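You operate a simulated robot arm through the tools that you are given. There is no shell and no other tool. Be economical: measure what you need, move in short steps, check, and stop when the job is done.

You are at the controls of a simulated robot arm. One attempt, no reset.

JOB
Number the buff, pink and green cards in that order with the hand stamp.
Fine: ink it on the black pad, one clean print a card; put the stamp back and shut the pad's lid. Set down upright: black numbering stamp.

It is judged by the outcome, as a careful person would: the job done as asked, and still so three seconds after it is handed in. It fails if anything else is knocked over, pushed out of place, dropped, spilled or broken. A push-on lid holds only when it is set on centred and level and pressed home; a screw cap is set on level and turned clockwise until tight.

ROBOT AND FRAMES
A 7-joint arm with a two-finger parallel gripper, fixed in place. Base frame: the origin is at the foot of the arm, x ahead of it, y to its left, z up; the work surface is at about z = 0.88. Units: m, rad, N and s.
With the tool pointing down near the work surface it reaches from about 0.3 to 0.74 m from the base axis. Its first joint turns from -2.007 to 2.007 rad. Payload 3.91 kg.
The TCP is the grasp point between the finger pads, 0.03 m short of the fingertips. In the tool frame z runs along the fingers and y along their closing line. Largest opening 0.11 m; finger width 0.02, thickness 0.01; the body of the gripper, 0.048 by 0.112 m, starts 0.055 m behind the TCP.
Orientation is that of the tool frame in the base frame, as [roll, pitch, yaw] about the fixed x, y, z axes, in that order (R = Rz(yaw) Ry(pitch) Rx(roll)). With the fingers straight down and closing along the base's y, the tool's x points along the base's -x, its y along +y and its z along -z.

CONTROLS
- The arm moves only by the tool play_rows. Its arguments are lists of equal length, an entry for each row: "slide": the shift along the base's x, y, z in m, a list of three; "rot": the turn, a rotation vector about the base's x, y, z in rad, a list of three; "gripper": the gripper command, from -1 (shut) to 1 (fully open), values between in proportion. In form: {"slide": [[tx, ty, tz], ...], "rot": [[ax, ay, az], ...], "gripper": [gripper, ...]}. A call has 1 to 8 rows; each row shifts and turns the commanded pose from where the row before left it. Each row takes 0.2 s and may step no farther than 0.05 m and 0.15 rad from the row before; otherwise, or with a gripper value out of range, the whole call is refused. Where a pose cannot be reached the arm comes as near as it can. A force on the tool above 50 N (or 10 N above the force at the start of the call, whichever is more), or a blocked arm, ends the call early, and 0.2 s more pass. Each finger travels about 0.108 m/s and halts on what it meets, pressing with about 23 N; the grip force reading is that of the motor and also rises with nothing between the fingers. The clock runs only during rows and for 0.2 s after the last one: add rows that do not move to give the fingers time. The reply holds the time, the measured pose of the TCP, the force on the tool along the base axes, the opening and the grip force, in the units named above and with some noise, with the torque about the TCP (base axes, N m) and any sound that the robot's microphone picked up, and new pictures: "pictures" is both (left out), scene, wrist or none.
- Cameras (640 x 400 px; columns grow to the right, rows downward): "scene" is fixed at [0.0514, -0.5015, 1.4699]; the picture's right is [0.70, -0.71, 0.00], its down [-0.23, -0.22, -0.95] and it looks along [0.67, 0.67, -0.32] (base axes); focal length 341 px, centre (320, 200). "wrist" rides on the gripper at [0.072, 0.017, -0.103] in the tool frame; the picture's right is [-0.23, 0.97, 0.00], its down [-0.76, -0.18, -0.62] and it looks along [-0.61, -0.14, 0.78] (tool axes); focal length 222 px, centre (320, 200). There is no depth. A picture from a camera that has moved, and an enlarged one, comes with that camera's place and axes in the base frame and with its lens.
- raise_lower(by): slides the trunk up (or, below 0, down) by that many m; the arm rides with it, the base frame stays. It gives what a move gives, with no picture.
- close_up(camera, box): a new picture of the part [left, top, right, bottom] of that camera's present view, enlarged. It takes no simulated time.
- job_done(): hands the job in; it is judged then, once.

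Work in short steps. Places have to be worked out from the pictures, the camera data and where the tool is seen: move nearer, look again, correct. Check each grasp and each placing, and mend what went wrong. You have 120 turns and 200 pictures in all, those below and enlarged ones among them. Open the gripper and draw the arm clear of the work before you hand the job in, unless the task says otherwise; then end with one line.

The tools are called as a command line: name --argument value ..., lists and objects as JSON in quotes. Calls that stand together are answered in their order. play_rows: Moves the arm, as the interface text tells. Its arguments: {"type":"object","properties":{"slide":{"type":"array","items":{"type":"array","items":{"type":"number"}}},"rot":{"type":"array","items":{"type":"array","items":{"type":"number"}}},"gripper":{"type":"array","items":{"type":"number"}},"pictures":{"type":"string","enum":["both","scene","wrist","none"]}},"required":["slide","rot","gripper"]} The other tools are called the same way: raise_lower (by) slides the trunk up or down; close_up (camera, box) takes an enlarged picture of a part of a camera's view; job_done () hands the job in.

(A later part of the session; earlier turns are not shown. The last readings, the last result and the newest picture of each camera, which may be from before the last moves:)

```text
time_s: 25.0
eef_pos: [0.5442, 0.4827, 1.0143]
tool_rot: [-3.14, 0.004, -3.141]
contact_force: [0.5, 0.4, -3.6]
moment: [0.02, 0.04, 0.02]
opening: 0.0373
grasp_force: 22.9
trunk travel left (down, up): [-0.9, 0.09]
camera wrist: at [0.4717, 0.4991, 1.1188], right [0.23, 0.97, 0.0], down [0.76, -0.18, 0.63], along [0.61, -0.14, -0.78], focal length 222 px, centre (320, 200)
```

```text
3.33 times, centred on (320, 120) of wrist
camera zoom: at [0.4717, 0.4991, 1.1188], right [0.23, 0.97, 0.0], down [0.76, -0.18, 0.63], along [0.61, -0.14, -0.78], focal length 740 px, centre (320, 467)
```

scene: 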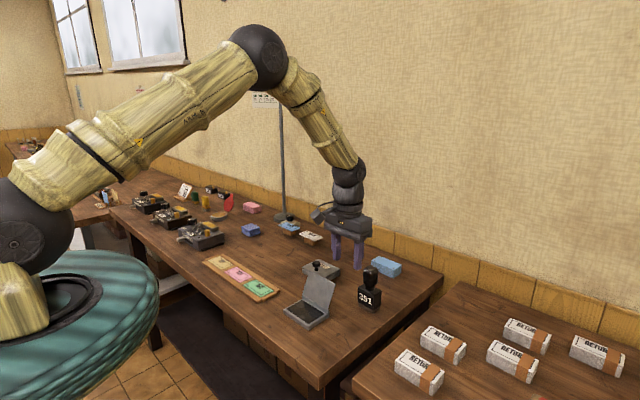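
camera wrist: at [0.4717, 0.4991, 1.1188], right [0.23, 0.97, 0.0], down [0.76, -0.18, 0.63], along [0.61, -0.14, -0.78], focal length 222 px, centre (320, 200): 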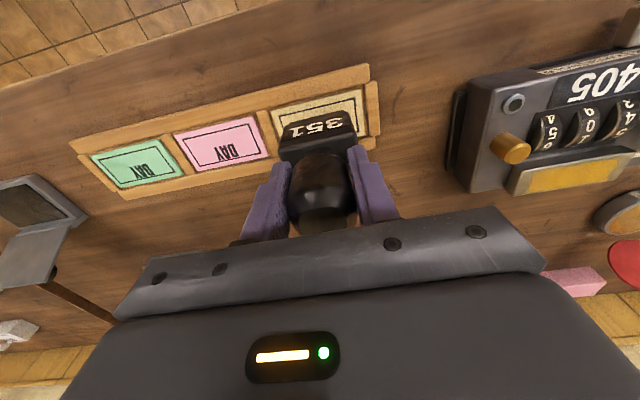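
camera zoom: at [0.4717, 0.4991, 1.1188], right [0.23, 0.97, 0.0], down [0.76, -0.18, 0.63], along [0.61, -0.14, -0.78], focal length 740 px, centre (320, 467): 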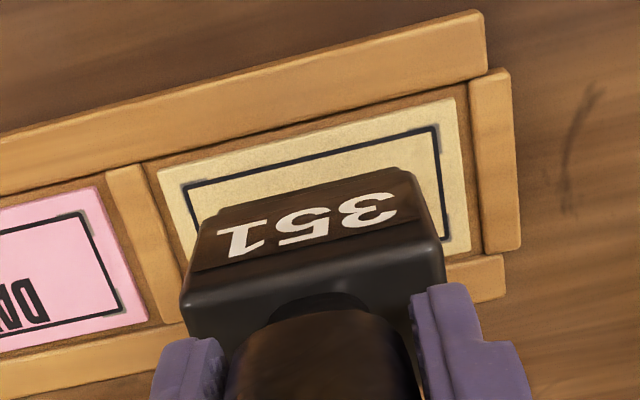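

The die sits a few mm too far toward "DAY". Shift -5 mm x, then touch down gently.

play_rows --slide '[[-0.005, -0.0015, 0], [0, 0, -0.01], [0, 0, -0.006], [0, 0, -0.004], [0, 0, 0]]' --rot '[[0, 0, 0], [0, 0, 0], [0, 0, 0], [0, 0, 0], [0, 0, 0]]' --gripper '[-0.6, -0.6, -0.6, -0.6, -0.6]' --pictures "none"

close_up --camera "wrist" --box '[240, 60, 400, 180]'

close_up --camera "scene" --box '[190, 220, 270, 280]'

```text
time_s: 26.2
eef_pos: [0.5416, 0.4807, 0.9967]
tool_rot: [-3.14, 0.005, -3.141]
contact_force: [-0.6, 0.0, -4.6]
moment: [0.01, 0.04, -0.02]
opening: 0.0372
grasp_force: 23.3
trunk travel left (down, up): [-0.9, 0.09]
```

```text
3.33 times, centred on (320, 120) of wrist
camera zoom: at [0.4679, 0.498, 1.1008], right [0.23, 0.97, 0.0], down [0.76, -0.18, 0.63], along [0.61, -0.14, -0.78], focal length 740 px, centre (320, 467)
```

zoom: 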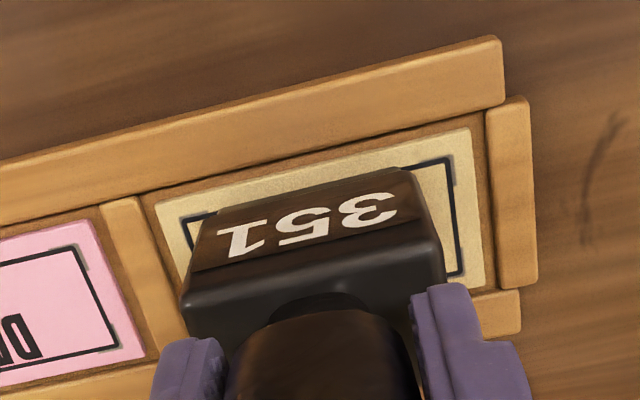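

```text
6.67 times, centred on (230, 250) of scene
camera zoom: at [0.0514, -0.5015, 1.4699], right [0.7, -0.71, 0.0], down [-0.23, -0.22, -0.95], along [0.67, 0.67, -0.32], focal length 2273 px, centre (920, -133)
```

zoom: 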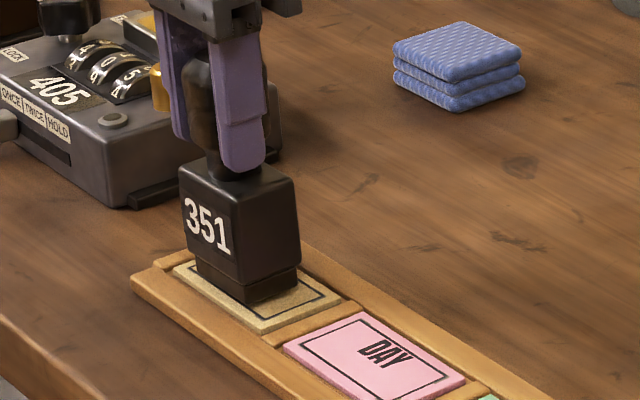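

Still 5 mm or so above. Continue down in small steps.

play_rows --slide '[[0, 0, -0.003], [0, 0, -0.002], [0, 0, -0.002], [0, 0, 0]]' --rot '[[0, 0, 0], [0, 0, 0], [0, 0, 0], [0, 0, 0]]' --gripper '[-0.6, -0.6, -0.6, -0.6]' --pictures "none"

```text
time_s: 27.2
eef_pos: [0.5416, 0.4801, 0.9923]
tool_rot: [3.141, 0.008, -3.141]
contact_force: [-1.0, -1.2, 13.4]
moment: [0.14, -0.01, -0.02]
opening: 0.0374
grasp_force: 23.1
trunk travel left (down, up): [-0.9, 0.09]
```

Contact at 0.992 with ~17 N. Press 1 mm more briefly, then lift straight up.

play_rows --slide '[[0, 0, -0.001], [0, 0, 0]]' --rot '[[0, 0, 0], [0, 0, 0]]' --gripper '[-0.6, -0.6]' --pictures "none"

play_rows --slide '[[0, 0, 0.015], [0, 0, 0.03], [0, 0, 0.04], [0, -0.045, 0], [0, -0.045, 0], [0, 0, 0]]' --rot '[[0, 0, 0], [0, 0, 0], [0, 0, 0], [0, 0, 0], [0, 0, 0], [0, 0, 0]]' --gripper '[-0.6, -0.6, -0.6, -0.6, -0.6, -0.6]' --pictures "none"

close_up --camera "wrist" --box '[240, 20, 480, 170]'

close_up --camera "scene" --box '[190, 200, 286, 300]'

```text
time_s: 27.8
eef_pos: [0.5415, 0.4801, 0.9914]
tool_rot: [3.141, 0.008, -3.139]
contact_force: [0.9, 0.2, 21.0]
moment: [-0.02, -0.21, -0.04]
opening: 0.0376
grasp_force: 23.2
trunk travel left (down, up): [-0.9, 0.09]
```

```text
time_s: 29.2
eef_pos: [0.5432, 0.3928, 1.0701]
tool_rot: [-3.138, 0.003, -3.14]
contact_force: [-0.4, 0.4, -4.0]
moment: [-0.02, 0.06, 0.02]
opening: 0.0372
grasp_force: 22.8
trunk travel left (down, up): [-0.9, 0.09]
```

```text
2.67 times, centred on (360, 95) of wrist
camera zoom: at [0.4695, 0.4082, 1.1739], right [0.23, 0.97, 0.0], down [0.76, -0.17, 0.63], along [0.61, -0.14, -0.78], focal length 592 px, centre (213, 480)
```

zoom: 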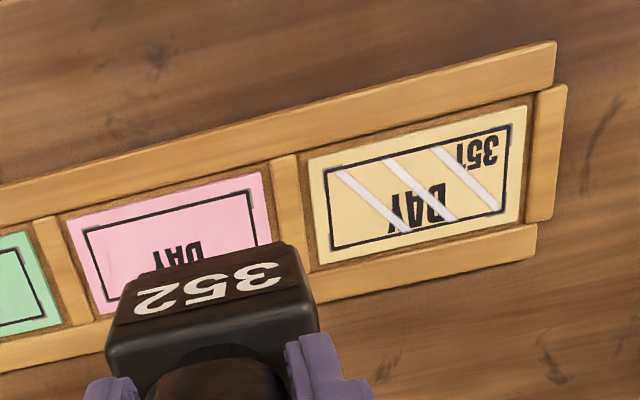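

```text
4.00 times, centred on (238, 250) of scene
camera zoom: at [0.0514, -0.5015, 1.4699], right [0.7, -0.71, 0.0], down [-0.23, -0.22, -0.95], along [0.67, 0.67, -0.32], focal length 1364 px, centre (648, 0)
```

zoom: 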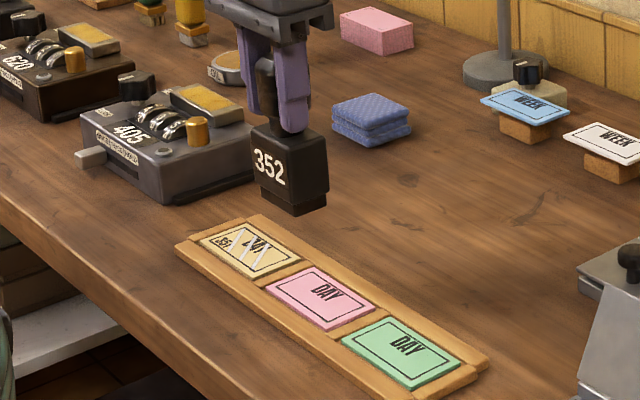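

The counter advanced to 352 and buff bears 351, but I see whitish streaks. Let me look closer.

close_up --camera "wrist" --box '[340, 50, 460, 125]'

close_up --camera "scene" --box '[230, 250, 278, 285]'

close_up --camera "scene" --box '[230, 215, 278, 255]'

```text
5.33 times, centred on (400, 88) of wrist
camera zoom: at [0.4695, 0.4082, 1.1739], right [0.23, 0.97, 0.0], down [0.76, -0.17, 0.63], along [0.61, -0.14, -0.78], focal length 1185 px, centre (-107, 800)
```

zoom: 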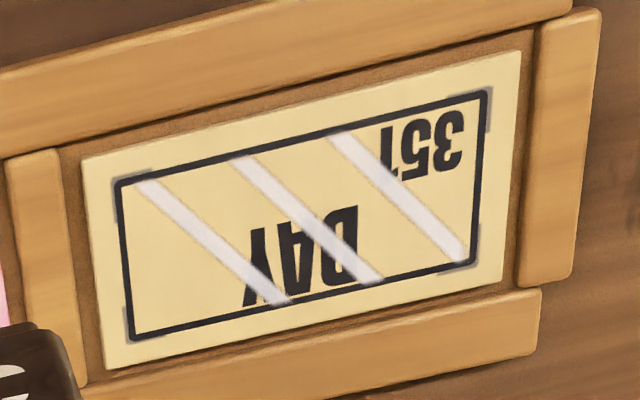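

```text
11.43 times, centred on (254, 268) of scene
camera zoom: at [0.0514, -0.5015, 1.4699], right [0.7, -0.71, 0.0], down [-0.23, -0.22, -0.95], along [0.67, 0.67, -0.32], focal length 3896 px, centre (1074, -571)
```

zoom: 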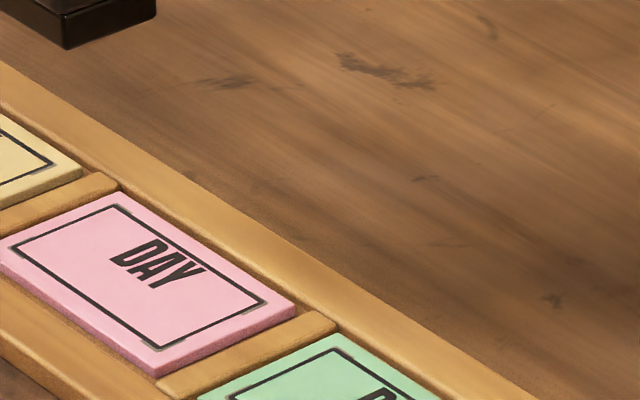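

```text
10.00 times, centred on (254, 235) of scene
camera zoom: at [0.0514, -0.5015, 1.4699], right [0.7, -0.71, 0.0], down [-0.23, -0.22, -0.95], along [0.67, 0.67, -0.32], focal length 3409 px, centre (980, -150)
```

zoom: 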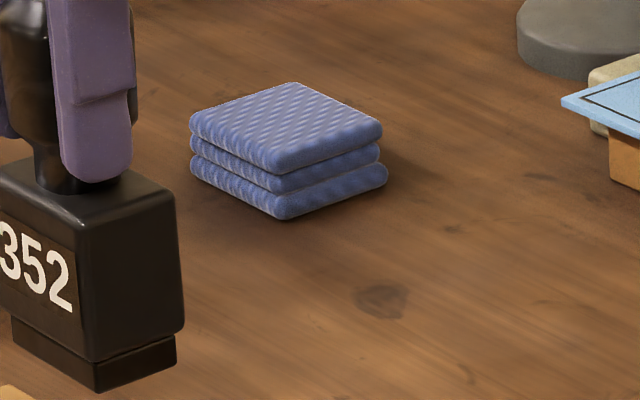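

Streaks might be a wet sheen; I'll see whether they fade with time. Re-ink now: back over the pad.

play_rows --slide '[[0.004, -0.046, 0.01], [0.004, -0.046, 0], [0.004, -0.046, 0], [0.004, -0.046, 0], [0.004, -0.046, 0], [0.004, -0.046, 0], [0, -0.045, 0], [0, 0, -0.03]]' --rot '[[0, 0, 0], [0, 0, 0], [0, 0, 0], [0, 0, 0], [0, 0, 0], [0, 0, 0], [0, 0, 0], [0, 0, 0]]' --gripper '[-0.6, -0.6, -0.6, -0.6, -0.6, -0.6, -0.6, -0.6]' --pictures "wrist"

close_up --camera "scene" --box '[200, 245, 280, 300]'

close_up --camera "scene" --box '[260, 230, 372, 330]'

```text
time_s: 31.0
eef_pos: [0.5683, 0.0716, 1.0537]
tool_rot: [-3.137, 0.003, -3.139]
contact_force: [0.8, 0.2, -4.6]
moment: [0.01, 0.06, 0.02]
opening: 0.0374
grasp_force: 23.1
trunk travel left (down, up): [-0.9, 0.09]
camera wrist: at [0.4959, 0.0874, 1.1576], right [0.23, 0.97, 0.0], down [0.76, -0.17, 0.63], along [0.61, -0.14, -0.78], focal length 222 px, centre (320, 200)
```

wrist: 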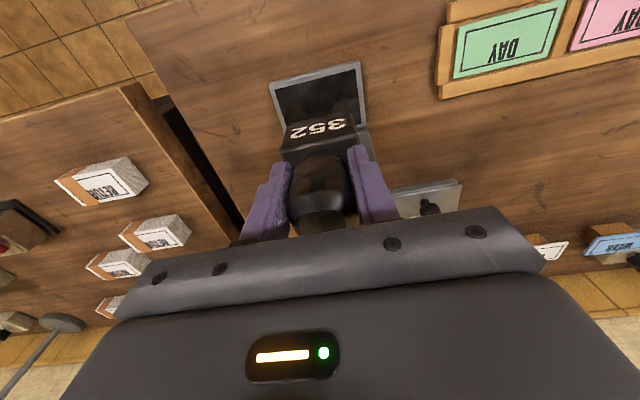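

```text
7.27 times, centred on (240, 272) of scene
camera zoom: at [0.0514, -0.5015, 1.4699], right [0.7, -0.71, 0.0], down [-0.23, -0.22, -0.95], along [0.67, 0.67, -0.32], focal length 2479 px, centre (902, -327)
```

zoom: 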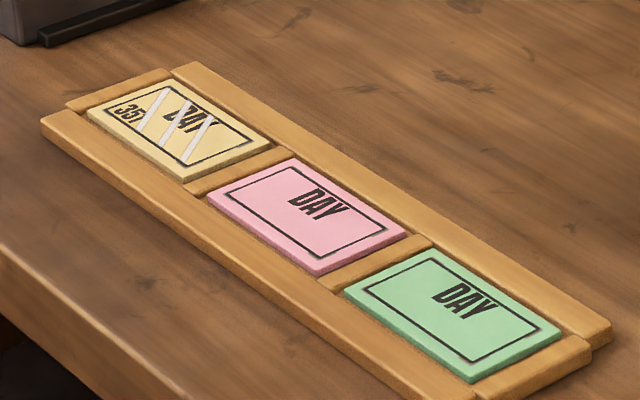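

```text
4.00 times, centred on (316, 280) of scene
camera zoom: at [0.0514, -0.5015, 1.4699], right [0.7, -0.71, 0.0], down [-0.23, -0.22, -0.95], along [0.67, 0.67, -0.32], focal length 1364 px, centre (336, -120)
```

zoom: 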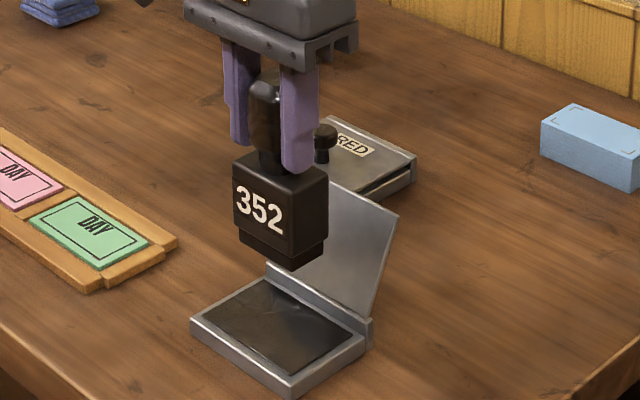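

Streaks are still there. Ink again, a little more firmly, watching forces.

play_rows --slide '[[0, 0, -0.025], [0, 0, -0.02], [0, 0, -0.006], [0, 0, -0.003], [0, 0, -0.003], [0, 0, 0], [0, 0, 0]]' --rot '[[0, 0, 0], [0, 0, 0], [0, 0, 0], [0, 0, 0], [0, 0, 0], [0, 0, 0], [0, 0, 0]]' --gripper '[-0.6, -0.6, -0.6, -0.6, -0.6, -0.6, -0.6]' --pictures "none"

close_up --camera "scene" --box '[200, 245, 328, 333]'

```text
time_s: 32.6
eef_pos: [0.5645, 0.0686, 0.9982]
tool_rot: [-3.14, 0.007, -3.139]
contact_force: [0.1, 1.5, 15.9]
moment: [-0.06, 0.13, 0.0]
opening: 0.0373
grasp_force: 23.3
trunk travel left (down, up): [-0.9, 0.09]
```

```text
4.55 times, centred on (264, 289) of scene
camera zoom: at [0.0514, -0.5015, 1.4699], right [0.7, -0.71, 0.0], down [-0.23, -0.22, -0.95], along [0.67, 0.67, -0.32], focal length 1550 px, centre (574, -204)
```

zoom: 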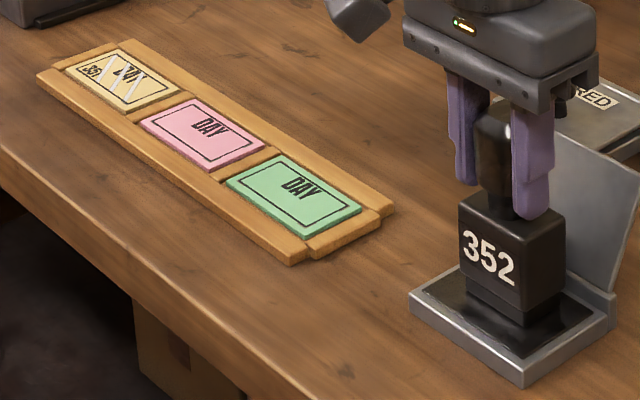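

play_rows --slide '[[0, 0, -0.002], [0, 0, 0], [0, 0, 0], [0, 0, 0]]' --rot '[[0, 0, 0], [0, 0, 0], [0, 0, 0], [0, 0, 0]]' --gripper '[-0.6, -0.6, -0.6, -0.6]' --pictures "none"

play_rows --slide '[[0, 0, 0.012], [0, 0, 0.04], [0, 0, 0.03], [0, 0.045, 0], [-0.008, 0.045, 0], [-0.008, 0.045, 0], [-0.008, 0.045, 0], [0, 0, 0]]' --rot '[[0, 0, 0], [0, 0, 0], [0, 0, 0], [0, 0, 0], [0, 0, 0], [0, 0, 0], [0, 0, 0], [0, 0, 0]]' --gripper '[-0.6, -0.6, -0.6, -0.6, -0.6, -0.6, -0.6, -0.6]' --pictures "wrist"

close_up --camera "wrist" --box '[240, 20, 640, 190]'

close_up --camera "scene" --box '[200, 215, 328, 333]'

```text
time_s: 33.6
eef_pos: [0.5658, 0.0687, 0.9942]
tool_rot: [-3.138, 0.007, -3.141]
contact_force: [4.3, 0.9, 18.7]
moment: [0.0, -0.28, -0.05]
opening: 0.0375
grasp_force: 22.8
trunk travel left (down, up): [-0.9, 0.09]
```

```text
time_s: 35.4
eef_pos: [0.5417, 0.249, 1.0747]
tool_rot: [-3.141, 0.003, -3.141]
contact_force: [0.6, 0.4, -4.0]
moment: [0.02, 0.03, 0.0]
opening: 0.0373
grasp_force: 22.8
trunk travel left (down, up): [-0.9, 0.09]
camera wrist: at [0.47, 0.2658, 1.1802], right [0.23, 0.97, 0.0], down [0.76, -0.18, 0.63], along [0.61, -0.14, -0.78], focal length 222 px, centre (320, 200)
```

wrist: 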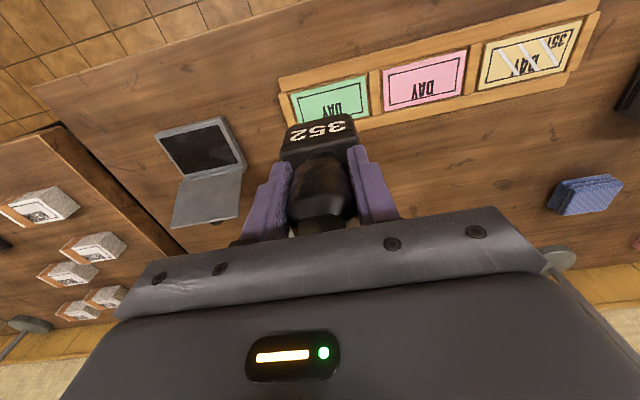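

```text
1.60 times, centred on (440, 105) of wrist
camera zoom: at [0.47, 0.2658, 1.1802], right [0.23, 0.97, 0.0], down [0.76, -0.18, 0.63], along [0.61, -0.14, -0.78], focal length 355 px, centre (128, 352)
```

zoom: 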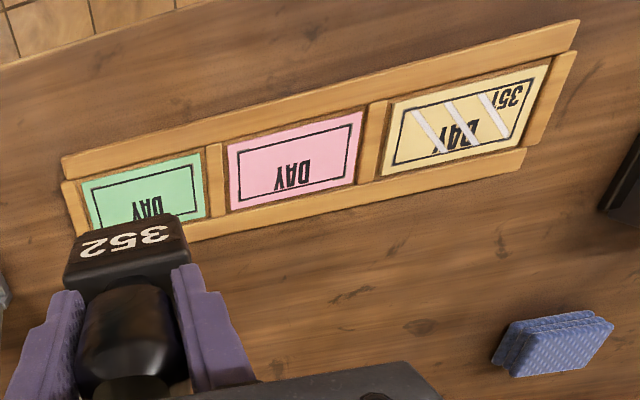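

```text
3.39 times, centred on (264, 274) of scene
camera zoom: at [0.0514, -0.5015, 1.4699], right [0.7, -0.71, 0.0], down [-0.23, -0.22, -0.95], along [0.67, 0.67, -0.32], focal length 1156 px, centre (510, -51)
```

zoom: 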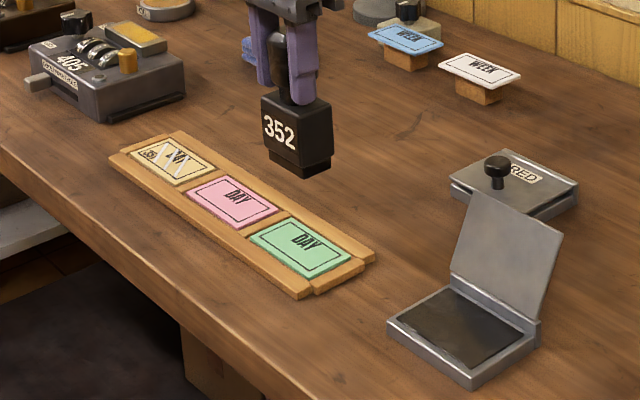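

Streaks persist, so buff's print looks patchy — I likely inked or pressed too lightly (the handle slips in the grip at ~25 N). Let me inspect how the fingers sit on the stamp.

close_up --camera "scene" --box '[280, 205, 340, 285]'

close_up --camera "wrist" --box '[220, 90, 420, 250]'

```text
5.00 times, centred on (310, 245) of scene
camera zoom: at [0.0514, -0.5015, 1.4699], right [0.7, -0.71, 0.0], down [-0.23, -0.22, -0.95], along [0.67, 0.67, -0.32], focal length 1705 px, centre (370, -25)
```

zoom: 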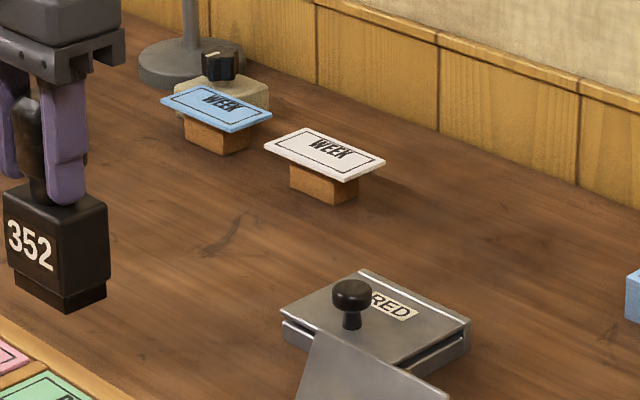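

```text
2.50 times, centred on (320, 170) of wrist
camera zoom: at [0.47, 0.2658, 1.1802], right [0.23, 0.97, 0.0], down [0.76, -0.18, 0.63], along [0.61, -0.14, -0.78], focal length 555 px, centre (320, 275)
```

zoom: 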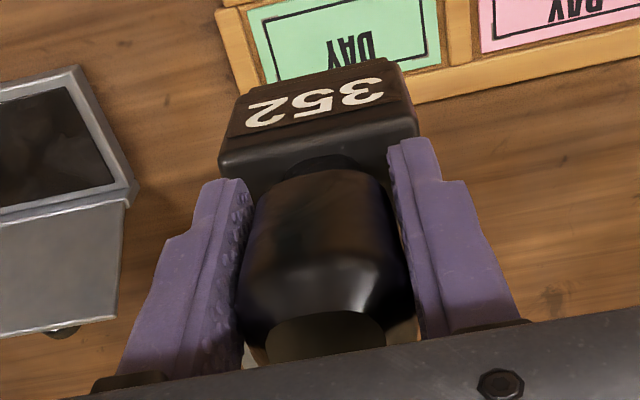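

I'll ink once more firmly: back to the pad and press until the fingertips seat on the stamp's shoulders.

play_rows --slide '[[0.006, -0.045, 0], [0.006, -0.045, 0], [0.007, -0.044, 0], [0.007, -0.044, 0], [0, 0, -0.04], [0, 0, -0.03], [0, 0, 0]]' --rot '[[0, 0, 0], [0, 0, 0], [0, 0, 0], [0, 0, 0], [0, 0, 0], [0, 0, 0], [0, 0, 0]]' --gripper '[-1, -1, -1, -1, -1, -1, -1]' --pictures "none"

play_rows --slide '[[0, 0, -0.006], [0, 0, -0.005], [0, 0, 0]]' --rot '[[0, 0, 0], [0, 0, 0], [0, 0, 0]]' --gripper '[-1, -1, -1]' --pictures "none"

close_up --camera "scene" --box '[260, 230, 372, 330]'

```text
time_s: 37.0
eef_pos: [0.5704, 0.072, 1.0055]
tool_rot: [-3.141, 0.002, -3.141]
contact_force: [0.1, 0.0, -3.5]
moment: [-0.01, 0.04, 0.04]
opening: 0.0371
grasp_force: 23.0
trunk travel left (down, up): [-0.9, 0.09]
```

```text
time_s: 37.8
eef_pos: [0.57, 0.0712, 0.9963]
tool_rot: [-3.14, 0.006, -3.14]
contact_force: [-0.8, 1.8, 0.6]
moment: [-0.03, 0.07, -0.01]
opening: 0.0368
grasp_force: 23.3
trunk travel left (down, up): [-0.9, 0.09]
```

```text
4.00 times, centred on (316, 280) of scene
camera zoom: at [0.0514, -0.5015, 1.4699], right [0.7, -0.71, 0.0], down [-0.23, -0.22, -0.95], along [0.67, 0.67, -0.32], focal length 1364 px, centre (336, -120)
```

zoom: 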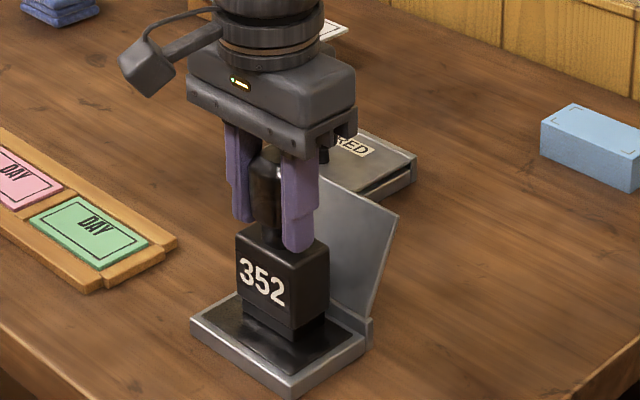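

play_rows --slide '[[0, 0, -0.003], [0, 0, -0.003], [0, 0, -0.003], [0, 0, 0]]' --rot '[[0, 0, 0], [0, 0, 0], [0, 0, 0], [0, 0, 0]]' --gripper '[-1, -1, -1, -1]' --pictures "none"

close_up --camera "scene" --box '[260, 230, 372, 330]'

```text
time_s: 38.8
eef_pos: [0.5658, 0.0718, 0.988]
tool_rot: [-3.14, 0.008, -3.139]
contact_force: [2.1, 2.3, 35.8]
moment: [-0.09, -0.01, 0.05]
opening: 0.0372
grasp_force: 23.0
trunk travel left (down, up): [-0.9, 0.09]
```

```text
4.00 times, centred on (316, 280) of scene
camera zoom: at [0.0514, -0.5015, 1.4699], right [0.7, -0.71, 0.0], down [-0.23, -0.22, -0.95], along [0.67, 0.67, -0.32], focal length 1364 px, centre (336, -120)
```

zoom: 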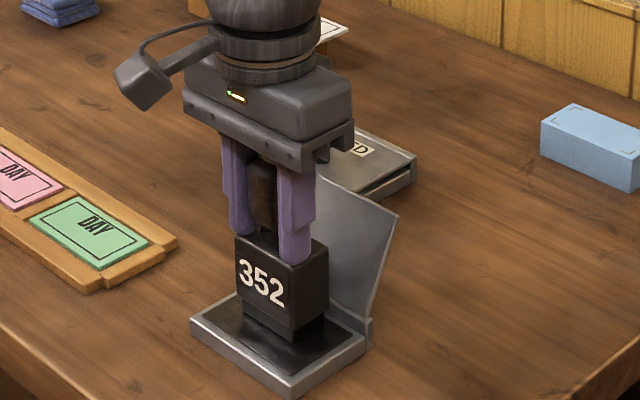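

Now 40 N on the pad with fingertips seated on the shoulders. Go promptly to the pink card.

play_rows --slide '[[0, 0, 0.012], [0, 0, 0.035], [-0.0045, 0.0495, 0], [-0.005, 0.0495, 0], [-0.005, 0.0495, 0], [-0.005, 0.0495, 0], [-0.005, 0.0495, 0], [-0.005, 0.0495, 0]]' --rot '[[0, 0, 0], [0, 0, 0], [0, 0, 0], [0, 0, 0], [0, 0, 0], [0, 0, 0], [0, 0, 0], [0, 0, 0]]' --gripper '[-1, -1, -1, -1, -1, -1, -1, -1]' --pictures "none"

close_up --camera "wrist" --box '[220, 60, 420, 180]'

close_up --camera "scene" --box '[200, 205, 300, 305]'

```text
time_s: 40.6
eef_pos: [0.5337, 0.3665, 1.0359]
tool_rot: [-3.138, 0.004, 3.14]
contact_force: [-0.4, -0.1, -4.3]
moment: [-0.01, 0.09, 0.0]
opening: 0.0375
grasp_force: 23.3
trunk travel left (down, up): [-0.9, 0.09]
```

```text
3.20 times, centred on (320, 120) of wrist
camera zoom: at [0.4604, 0.3839, 1.1396], right [0.23, 0.97, 0.0], down [0.76, -0.17, 0.63], along [0.61, -0.14, -0.78], focal length 711 px, centre (320, 456)
```

zoom: 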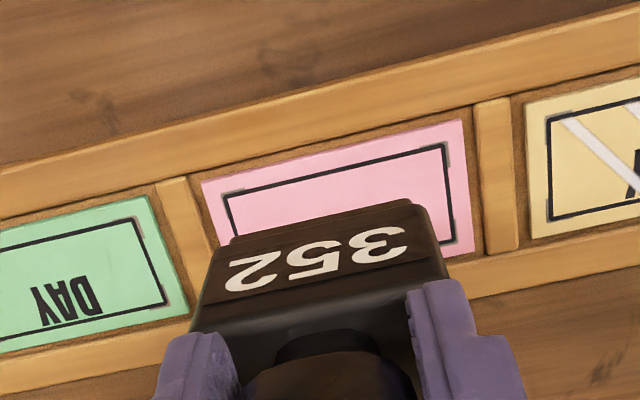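

```text
4.00 times, centred on (250, 255) of scene
camera zoom: at [0.0514, -0.5015, 1.4699], right [0.7, -0.71, 0.0], down [-0.23, -0.22, -0.95], along [0.67, 0.67, -0.32], focal length 1364 px, centre (600, -20)
```

zoom: 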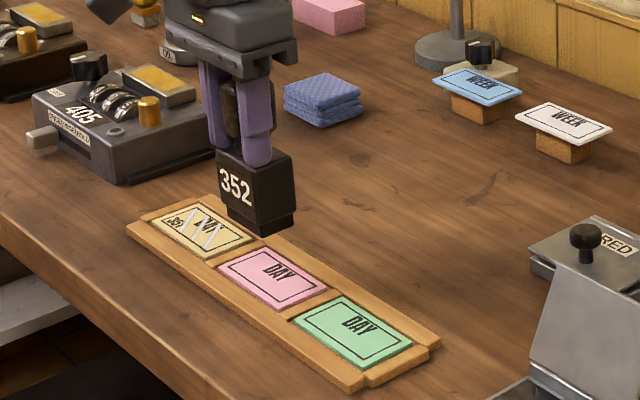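

Shift to card centre and press down in one motion.

play_rows --slide '[[0.011, 0.004, 0], [0, 0, -0.03], [0, 0, -0.02], [0, 0, -0.004], [0, 0, -0.004], [0, 0, -0.002], [0, 0, 0]]' --rot '[[0, 0, 0], [0, 0, 0], [0, 0, 0], [0, 0, 0], [0, 0, 0], [0, 0, 0], [0, 0, 0]]' --gripper '[-1, -1, -1, -1, -1, -1, -1]' --pictures "none"

close_up --camera "wrist" --box '[220, 60, 420, 180]'

close_up --camera "scene" --box '[200, 205, 300, 305]'

```text
time_s: 42.2
eef_pos: [0.5488, 0.3728, 0.9803]
tool_rot: [3.138, 0.015, 3.141]
contact_force: [1.0, -1.9, 45.0]
moment: [-0.41, 0.01, -0.02]
opening: 0.0375
grasp_force: 23.0
trunk travel left (down, up): [-0.9, 0.09]
```

```text
3.20 times, centred on (320, 120) of wrist
camera zoom: at [0.4746, 0.3881, 1.084], right [0.23, 0.97, 0.01], down [0.75, -0.18, 0.63], along [0.62, -0.14, -0.77], focal length 711 px, centre (320, 456)
```

zoom: 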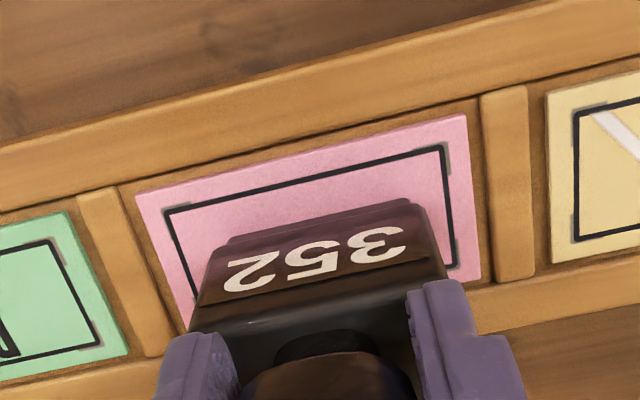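

```text
4.00 times, centred on (250, 255) of scene
camera zoom: at [0.0514, -0.5015, 1.4699], right [0.7, -0.71, 0.0], down [-0.23, -0.22, -0.95], along [0.67, 0.67, -0.32], focal length 1364 px, centre (600, -20)
```

zoom: 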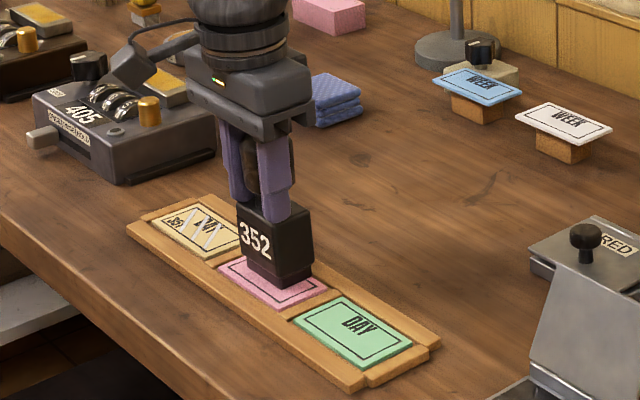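

Pressed at ~49 N. Lift straight up and inspect.

play_rows --slide '[[0, 0, 0.015], [0, 0, 0.03], [0, 0, 0.035], [0, -0.045, 0], [0, -0.04, 0], [0, 0, 0]]' --rot '[[0, 0, 0], [0, 0, 0], [0, 0, 0], [0, 0, 0], [0, 0, 0], [0, 0, 0]]' --gripper '[-1, -1, -1, -1, -1, -1]' --pictures "none"

close_up --camera "wrist" --box '[260, 10, 560, 170]'

close_up --camera "scene" --box '[200, 205, 300, 305]'

```text
time_s: 43.6
eef_pos: [0.5533, 0.2867, 1.0514]
tool_rot: [-3.138, 0.003, -3.139]
contact_force: [0.2, -0.6, -3.4]
moment: [-0.03, 0.07, -0.01]
opening: 0.0376
grasp_force: 23.3
trunk travel left (down, up): [-0.9, 0.09]
```

```text
2.13 times, centred on (410, 90) of wrist
camera zoom: at [0.4805, 0.3035, 1.155], right [0.23, 0.97, 0.0], down [0.76, -0.17, 0.63], along [0.61, -0.14, -0.78], focal length 474 px, centre (128, 435)
```

zoom: 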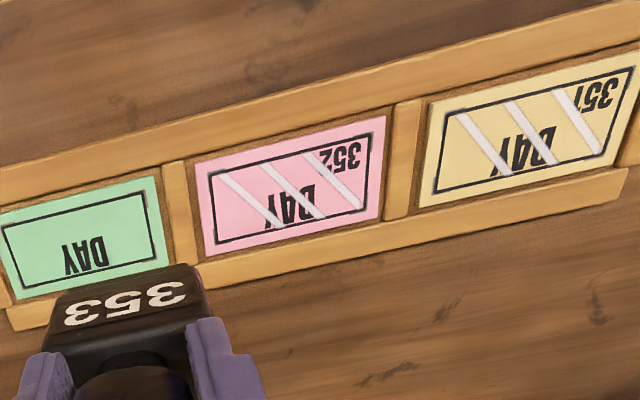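

```text
4.00 times, centred on (250, 255) of scene
camera zoom: at [0.0514, -0.5015, 1.4699], right [0.7, -0.71, 0.0], down [-0.23, -0.22, -0.95], along [0.67, 0.67, -0.32], focal length 1364 px, centre (600, -20)
```

zoom: 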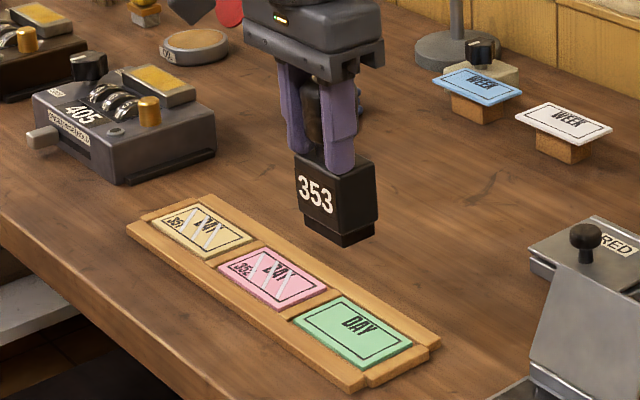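

Pink bears 352 with the same marks despite very different pressure, so the streaks look like the print's (wet) sheen. Re-ink for green, with settled, purely vertical motions.

play_rows --slide '[[0.003, -0.043, 0], [0.003, -0.043, 0], [0.003, -0.043, 0], [0.003, -0.043, 0], [0.003, -0.043, 0], [0, 0, -0.04], [0, 0, -0.015], [0, 0, 0]]' --rot '[[0, 0, 0], [0, 0, 0], [0, 0, 0], [0, 0, 0], [0, 0, 0], [0, 0, 0], [0, 0, 0], [0, 0, 0]]' --gripper '[-1, -1, -1, -1, -1, -1, -1, -1]' --pictures "none"

close_up --camera "scene" --box '[200, 230, 372, 330]'

```text
time_s: 45.4
eef_pos: [0.5659, 0.0744, 0.9996]
tool_rot: [-3.138, 0.004, 3.142]
contact_force: [-0.2, 0.5, -3.4]
moment: [-0.01, 0.06, 0.01]
opening: 0.0372
grasp_force: 23.1
trunk travel left (down, up): [-0.9, 0.09]
```

```text
3.72 times, centred on (286, 280) of scene
camera zoom: at [0.0514, -0.5015, 1.4699], right [0.7, -0.71, 0.0], down [-0.23, -0.22, -0.95], along [0.67, 0.67, -0.32], focal length 1268 px, centre (446, -98)
```

zoom: 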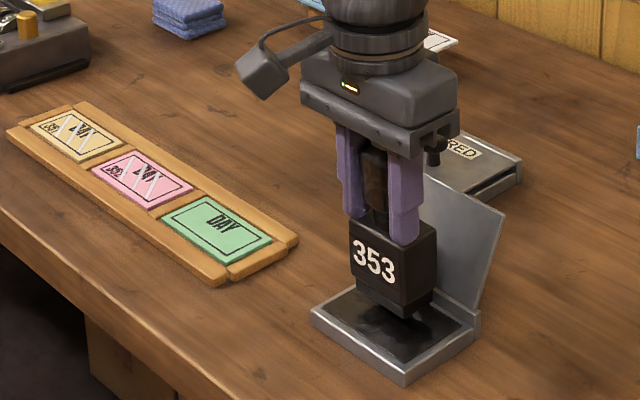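

play_rows --slide '[[0, 0, -0.006], [0, 0, -0.004], [0, 0, -0.003], [0, 0, 0], [0, 0, 0]]' --rot '[[0, 0, 0], [0, 0, 0], [0, 0, 0], [0, 0, 0], [0, 0, 0]]' --gripper '[-1, -1, -1, -1, -1]' --pictures "none"

play_rows --slide '[[0, 0, 0.01], [0, 0, 0.035], [0, 0, 0]]' --rot '[[0, 0, 0], [0, 0, 0], [0, 0, 0]]' --gripper '[-1, -1, -1]' --pictures "none"

```text
time_s: 46.6
eef_pos: [0.5648, 0.0736, 0.9875]
tool_rot: [-3.139, 0.01, -3.142]
contact_force: [-1.3, -0.4, 34.0]
moment: [0.17, 0.27, 0.02]
opening: 0.0374
grasp_force: 23.4
trunk travel left (down, up): [-0.9, 0.09]
```

```text
time_s: 47.4
eef_pos: [0.5665, 0.0733, 1.0281]
tool_rot: [-3.138, 0.001, -3.139]
contact_force: [0.4, 0.4, -4.8]
moment: [-0.01, 0.05, 0.0]
opening: 0.0375
grasp_force: 23.5
trunk travel left (down, up): [-0.9, 0.09]
```

Inked (38 N). Move over green, settle, and check position.

play_rows --slide '[[-0.006, 0.0468, 0], [-0.006, 0.0468, 0], [-0.006, 0.0468, 0], [-0.0055, 0.0468, 0], [0, 0, -0.02], [0, 0, 0], [0, 0, 0]]' --rot '[[0, 0, 0], [0, 0, 0], [0, 0, 0], [0, 0, 0], [0, 0, 0], [0, 0, 0], [0, 0, 0]]' --gripper '[-1, -1, -1, -1, -1, -1, -1]' --pictures "none"

close_up --camera "wrist" --box '[220, 60, 420, 180]'

close_up --camera "scene" --box '[215, 235, 315, 305]'

```text
time_s: 49.0
eef_pos: [0.5395, 0.2588, 1.0117]
tool_rot: [-3.14, 0.004, 3.141]
contact_force: [0.4, 0.5, -4.4]
moment: [-0.02, 0.03, -0.02]
opening: 0.0373
grasp_force: 23.2
trunk travel left (down, up): [-0.9, 0.09]
```

```text
3.20 times, centred on (320, 120) of wrist
camera zoom: at [0.4671, 0.2758, 1.115], right [0.23, 0.97, 0.0], down [0.76, -0.18, 0.63], along [0.61, -0.14, -0.78], focal length 711 px, centre (320, 456)
```

zoom: 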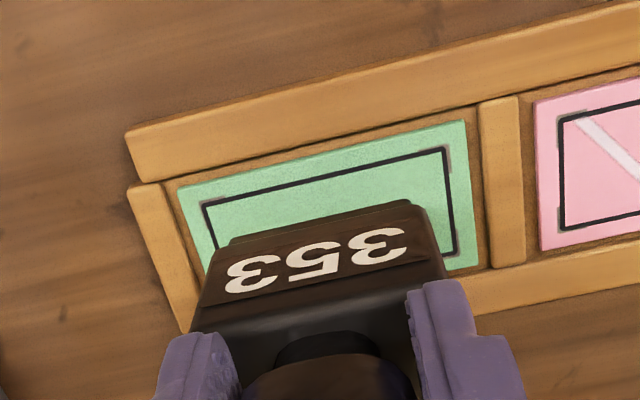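

```text
5.71 times, centred on (265, 270) of scene
camera zoom: at [0.0514, -0.5015, 1.4699], right [0.7, -0.71, 0.0], down [-0.23, -0.22, -0.95], along [0.67, 0.67, -0.32], focal length 1948 px, centre (634, -200)
```

zoom: 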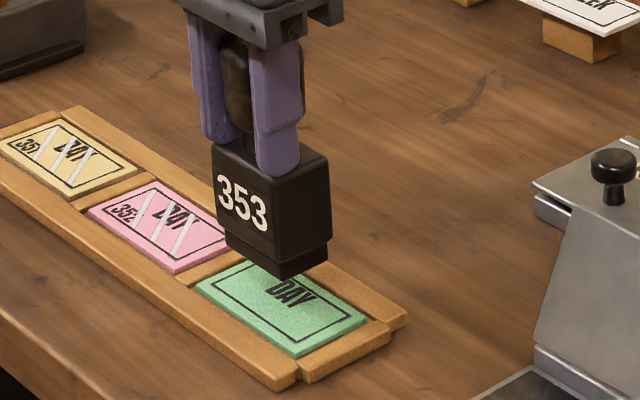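

Aligned within 2 mm. Nudge, settle, then press straight down.

play_rows --slide '[[-0.002, 0.002, 0], [0, 0, 0], [0, 0, -0.015], [0, 0, -0.012], [0, 0, -0.004], [0, 0, -0.002], [0, 0, 0], [0, 0, 0]]' --rot '[[0, 0, 0], [0, 0, 0], [0, 0, 0], [0, 0, 0], [0, 0, 0], [0, 0, 0], [0, 0, 0], [0, 0, 0]]' --gripper '[-1, -1, -1, -1, -1, -1, -1, -1]' --pictures "none"

play_rows --slide '[[0, 0, 0.008], [0, 0, 0.03], [0, 0, 0.04], [0, 0, 0]]' --rot '[[0, 0, 0], [0, 0, 0], [0, 0, 0], [0, 0, 0]]' --gripper '[-1, -1, -1, -1]' --pictures "none"

close_up --camera "scene" --box '[195, 205, 315, 305]'

```text
time_s: 50.8
eef_pos: [0.5391, 0.2616, 0.9818]
tool_rot: [3.14, 0.014, -3.14]
contact_force: [0.1, 3.0, 35.3]
moment: [0.07, -0.02, -0.02]
opening: 0.0373
grasp_force: 23.2
trunk travel left (down, up): [-0.9, 0.09]
```

```text
time_s: 51.8
eef_pos: [0.536, 0.2609, 1.053]
tool_rot: [-3.137, 0.001, -3.14]
contact_force: [0.0, 0.3, -4.5]
moment: [0.01, 0.07, 0.03]
opening: 0.0375
grasp_force: 23.3
trunk travel left (down, up): [-0.9, 0.09]
```

```text
4.00 times, centred on (255, 255) of scene
camera zoom: at [0.0514, -0.5015, 1.4699], right [0.7, -0.71, 0.0], down [-0.23, -0.22, -0.95], along [0.67, 0.67, -0.32], focal length 1364 px, centre (580, -20)
```

zoom: 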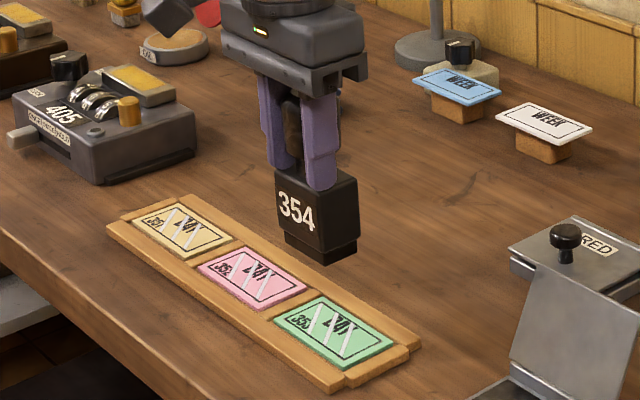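

All three printed 351, 352, 353 in order. Return the stamp: around the lid's front, then to home.

play_rows --slide '[[0, -0.048, 0.015], [0, -0.048, 0.01], [0, -0.048, 0], [0, -0.048, 0], [0, -0.048, 0], [0, -0.0475, 0], [0, 0, 0]]' --rot '[[0, 0, 0], [0, 0, 0], [0, 0, 0], [0, 0, 0], [0, 0, 0], [0, 0, 0], [0, 0, 0]]' --gripper '[-1, -1, -1, -1, -1, -1, -1]' --pictures "none"

play_rows --slide '[[0.045, 0, 0], [0.045, 0, 0], [0.045, 0, 0], [0.042, 0, 0], [0, 0, -0.04], [0, 0, 0]]' --rot '[[0, 0, 0], [0, 0, 0], [0, 0, 0], [0, 0, 0], [0, 0, 0], [0, 0, 0]]' --gripper '[-1, -1, -1, -1, -1, -1]' --pictures "wrist"

close_up --camera "scene" --box '[300, 210, 428, 320]'

```text
refused: row 1 steps farther than a row can; nothing moved
```

```text
time_s: 53.2
eef_pos: [0.7084, 0.2615, 1.0138]
tool_rot: [-3.139, 0.003, -3.141]
contact_force: [1.0, 0.4, -4.3]
moment: [0.02, 0.05, -0.03]
opening: 0.0372
grasp_force: 22.6
out of reach, approached as far as the arm can: row 4, 5
trunk travel left (down, up): [-0.9, 0.09]
camera wrist: at [0.6355, 0.2777, 1.1181], right [0.23, 0.97, 0.0], down [0.76, -0.18, 0.63], along [0.61, -0.14, -0.78], focal length 222 px, centre (320, 200)
```

wrist: 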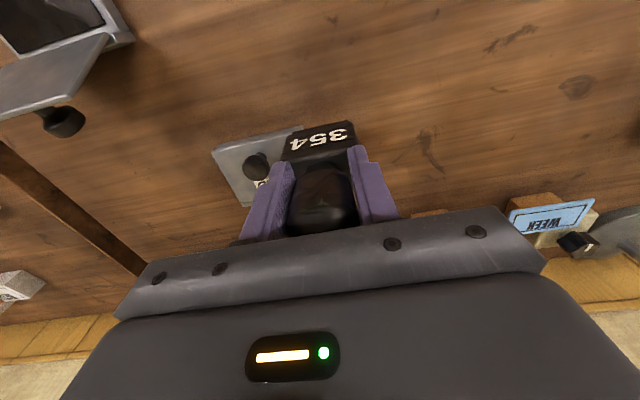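

```text
3.64 times, centred on (364, 265) of scene
camera zoom: at [0.0514, -0.5015, 1.4699], right [0.7, -0.71, 0.0], down [-0.23, -0.22, -0.95], along [0.67, 0.67, -0.32], focal length 1240 px, centre (160, -36)
```

zoom: 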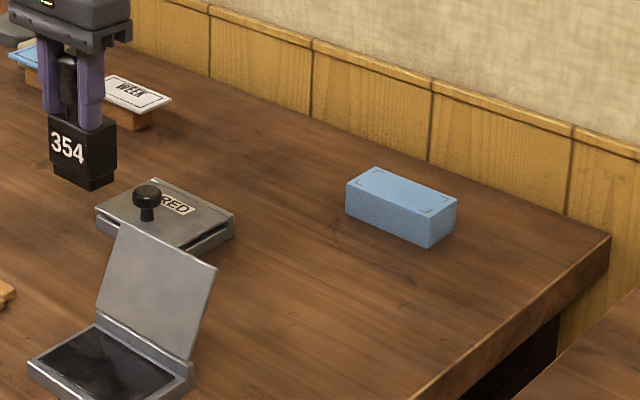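

The first call was refused and the second ran from the wrong spot, but nothing was touched. Raise well clear, then slide -y at height over everything (stamp bottom ≈1.00).

play_rows --slide '[[0, 0, 0.045], [0, 0, 0.04], [0, 0, 0]]' --rot '[[0, 0, 0], [0, 0, 0], [0, 0, 0]]' --gripper '[-1, -1, -1]' --pictures "none"

```text
time_s: 54.0
eef_pos: [0.7063, 0.2602, 1.1016]
tool_rot: [-3.137, 0.003, -3.141]
contact_force: [0.3, -0.5, -3.5]
moment: [0.0, 0.04, 0.0]
opening: 0.0374
grasp_force: 23.9
trunk travel left (down, up): [-0.9, 0.09]
```

Now at z = 1.10, clear of everything; slide back to the home y.

play_rows --slide '[[0, -0.048, 0], [0, -0.048, 0], [0, -0.048, 0], [0, -0.048, 0], [0, -0.048, 0], [0.007, -0.046, 0], [0, 0, -0.04], [0, 0, 0]]' --rot '[[0, 0, 0], [0, 0, 0], [0, 0, 0], [0, 0, 0], [0, 0, 0], [0, 0, 0], [0, 0, 0], [0, 0, 0]]' --gripper '[-1, -1, -1, -1, -1, -1, -1, -1]' --pictures "wrist"

close_up --camera "scene" --box '[300, 210, 428, 320]'

```text
time_s: 55.8
eef_pos: [0.7123, -0.0263, 1.0607]
tool_rot: [-3.14, 0.005, 3.141]
contact_force: [-0.5, -0.4, -4.3]
moment: [-0.02, 0.06, 0.03]
opening: 0.0374
grasp_force: 23.1
trunk travel left (down, up): [-0.9, 0.09]
camera wrist: at [0.64, -0.0105, 1.1655], right [0.23, 0.97, 0.0], down [0.76, -0.18, 0.63], along [0.61, -0.14, -0.78], focal length 222 px, centre (320, 200)
```

wrist: 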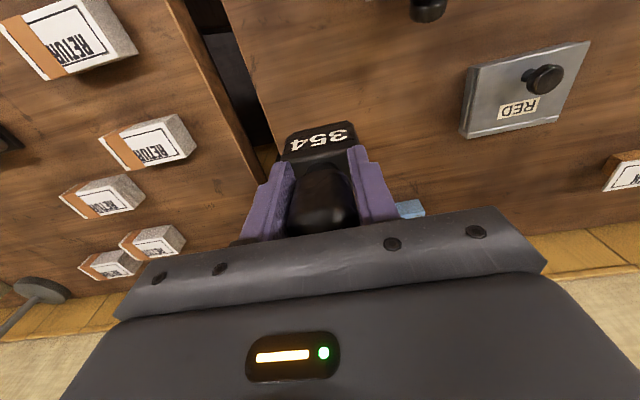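

```text
3.64 times, centred on (364, 265) of scene
camera zoom: at [0.0514, -0.5015, 1.4699], right [0.7, -0.71, 0.0], down [-0.23, -0.22, -0.95], along [0.67, 0.67, -0.32], focal length 1240 px, centre (160, -36)
```

zoom: 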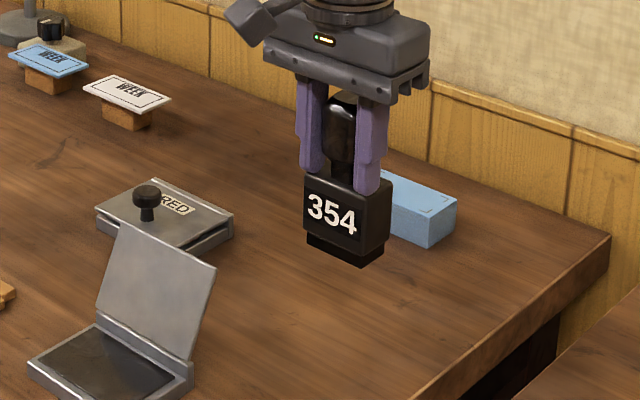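

play_rows --slide '[[0.001, 0, -0.045], [0, 0, -0.032], [0, 0, -0.005], [0, 0, -0.004], [0, 0, -0.002], [0, 0, 0]]' --rot '[[0, 0, 0], [0, 0, 0], [0, 0, 0], [0, 0, 0], [0, 0, 0], [0, 0, 0]]' --gripper '[-1, -1, -1, -1, -1, -1]' --pictures "none"

close_up --camera "scene" --box '[300, 210, 428, 320]'

```text
time_s: 57.2
eef_pos: [0.715, -0.0265, 0.9732]
tool_rot: [-3.14, 0.004, 3.14]
contact_force: [-0.1, 0.0, -4.8]
moment: [0.01, 0.06, -0.02]
opening: 0.0374
grasp_force: 23.0
trunk travel left (down, up): [-0.9, 0.09]
```

```text
3.64 times, centred on (364, 265) of scene
camera zoom: at [0.0514, -0.5015, 1.4699], right [0.7, -0.71, 0.0], down [-0.23, -0.22, -0.95], along [0.67, 0.67, -0.32], focal length 1240 px, centre (160, -36)
```

zoom: 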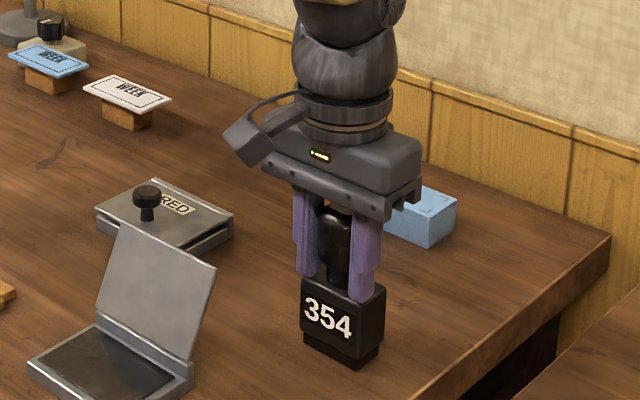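

Not quite touching. Lower in 1 mm steps.

play_rows --slide '[[0, 0, -0.001], [0, 0, -0.001], [0, 0, 0]]' --rot '[[0, 0, 0], [0, 0, 0], [0, 0, 0]]' --gripper '[-1, -1, -1]' --pictures "none"

```text
time_s: 58.0
eef_pos: [0.7153, -0.0269, 0.9718]
tool_rot: [-3.14, 0.008, -3.141]
contact_force: [-1.2, 0.4, 4.4]
moment: [0.19, 0.18, 0.04]
opening: 0.0373
grasp_force: 23.3
trunk travel left (down, up): [-0.9, 0.09]
```

Touching (~9 N). Open the gripper and rise straight up.

play_rows --slide '[[0, 0, 0], [0, 0, 0], [0, 0, 0.002], [0, 0, 0.03], [0, 0, 0.045], [0, 0, 0.04], [0, 0, 0]]' --rot '[[0, 0, 0], [0, 0, 0], [0, 0, 0], [0, 0, 0], [0, 0, 0], [0, 0, 0], [0, 0, 0]]' --gripper '[0.2, 0.4, 0.4, 0.4, 0.4, 0.4, 0.4]' --pictures "none"

close_up --camera "scene" --box '[280, 210, 428, 330]'

```text
time_s: 59.6
eef_pos: [0.7163, -0.027, 1.0882]
tool_rot: [-3.138, 0.003, -3.141]
contact_force: [0.7, 0.4, 0.2]
moment: [0.0, -0.02, -0.03]
opening: 0.0768
grasp_force: 0.0
trunk travel left (down, up): [-0.9, 0.09]
```

```text
3.33 times, centred on (354, 270) of scene
camera zoom: at [0.0514, -0.5015, 1.4699], right [0.7, -0.71, 0.0], down [-0.23, -0.22, -0.95], along [0.67, 0.67, -0.32], focal length 1136 px, centre (207, -33)
```

zoom: 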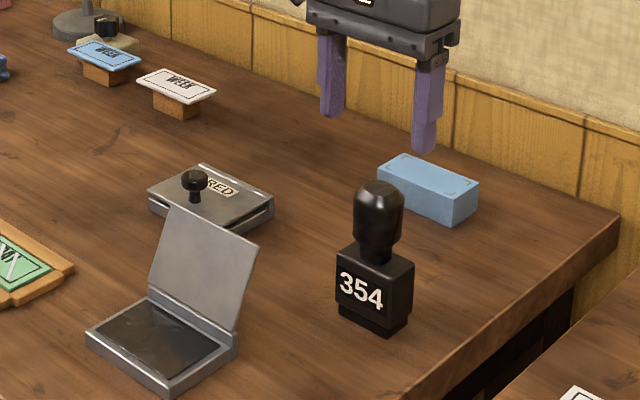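

Stamp is back upright in place. Now close the lid: go behind it (+x side) with shut fingers and push the knob toward -x.

play_rows --slide '[[0, 0.048, 0.02], [-0.01, 0.048, 0], [-0.005, 0.002, -0.04], [0, 0, -0.045], [0, 0, -0.04], [0, 0, -0.017], [0, 0, 0]]' --rot '[[0, 0, 0], [0, 0, 0], [0, 0, 0], [0, 0, 0], [0, 0, 0], [0, 0, 0], [0, 0, 0]]' --gripper '[-1, -1, -1, -1, -1, -1, -1]' --pictures "none"

close_up --camera "scene" --box '[260, 210, 408, 330]'

```text
refused: row 1 steps farther than a row can; nothing moved
```

```text
3.33 times, centred on (334, 270) of scene
camera zoom: at [0.0514, -0.5015, 1.4699], right [0.7, -0.71, 0.0], down [-0.23, -0.22, -0.95], along [0.67, 0.67, -0.32], focal length 1136 px, centre (273, -33)
```

zoom: 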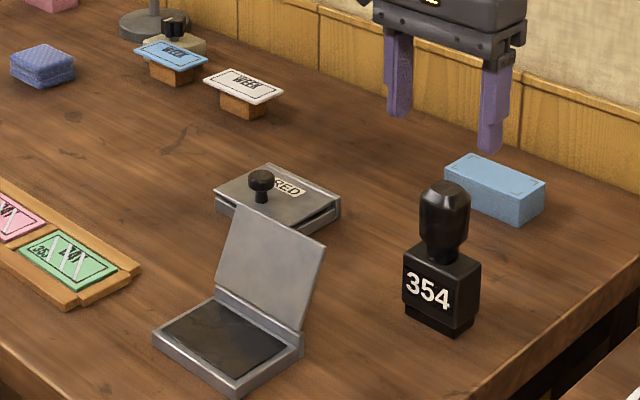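

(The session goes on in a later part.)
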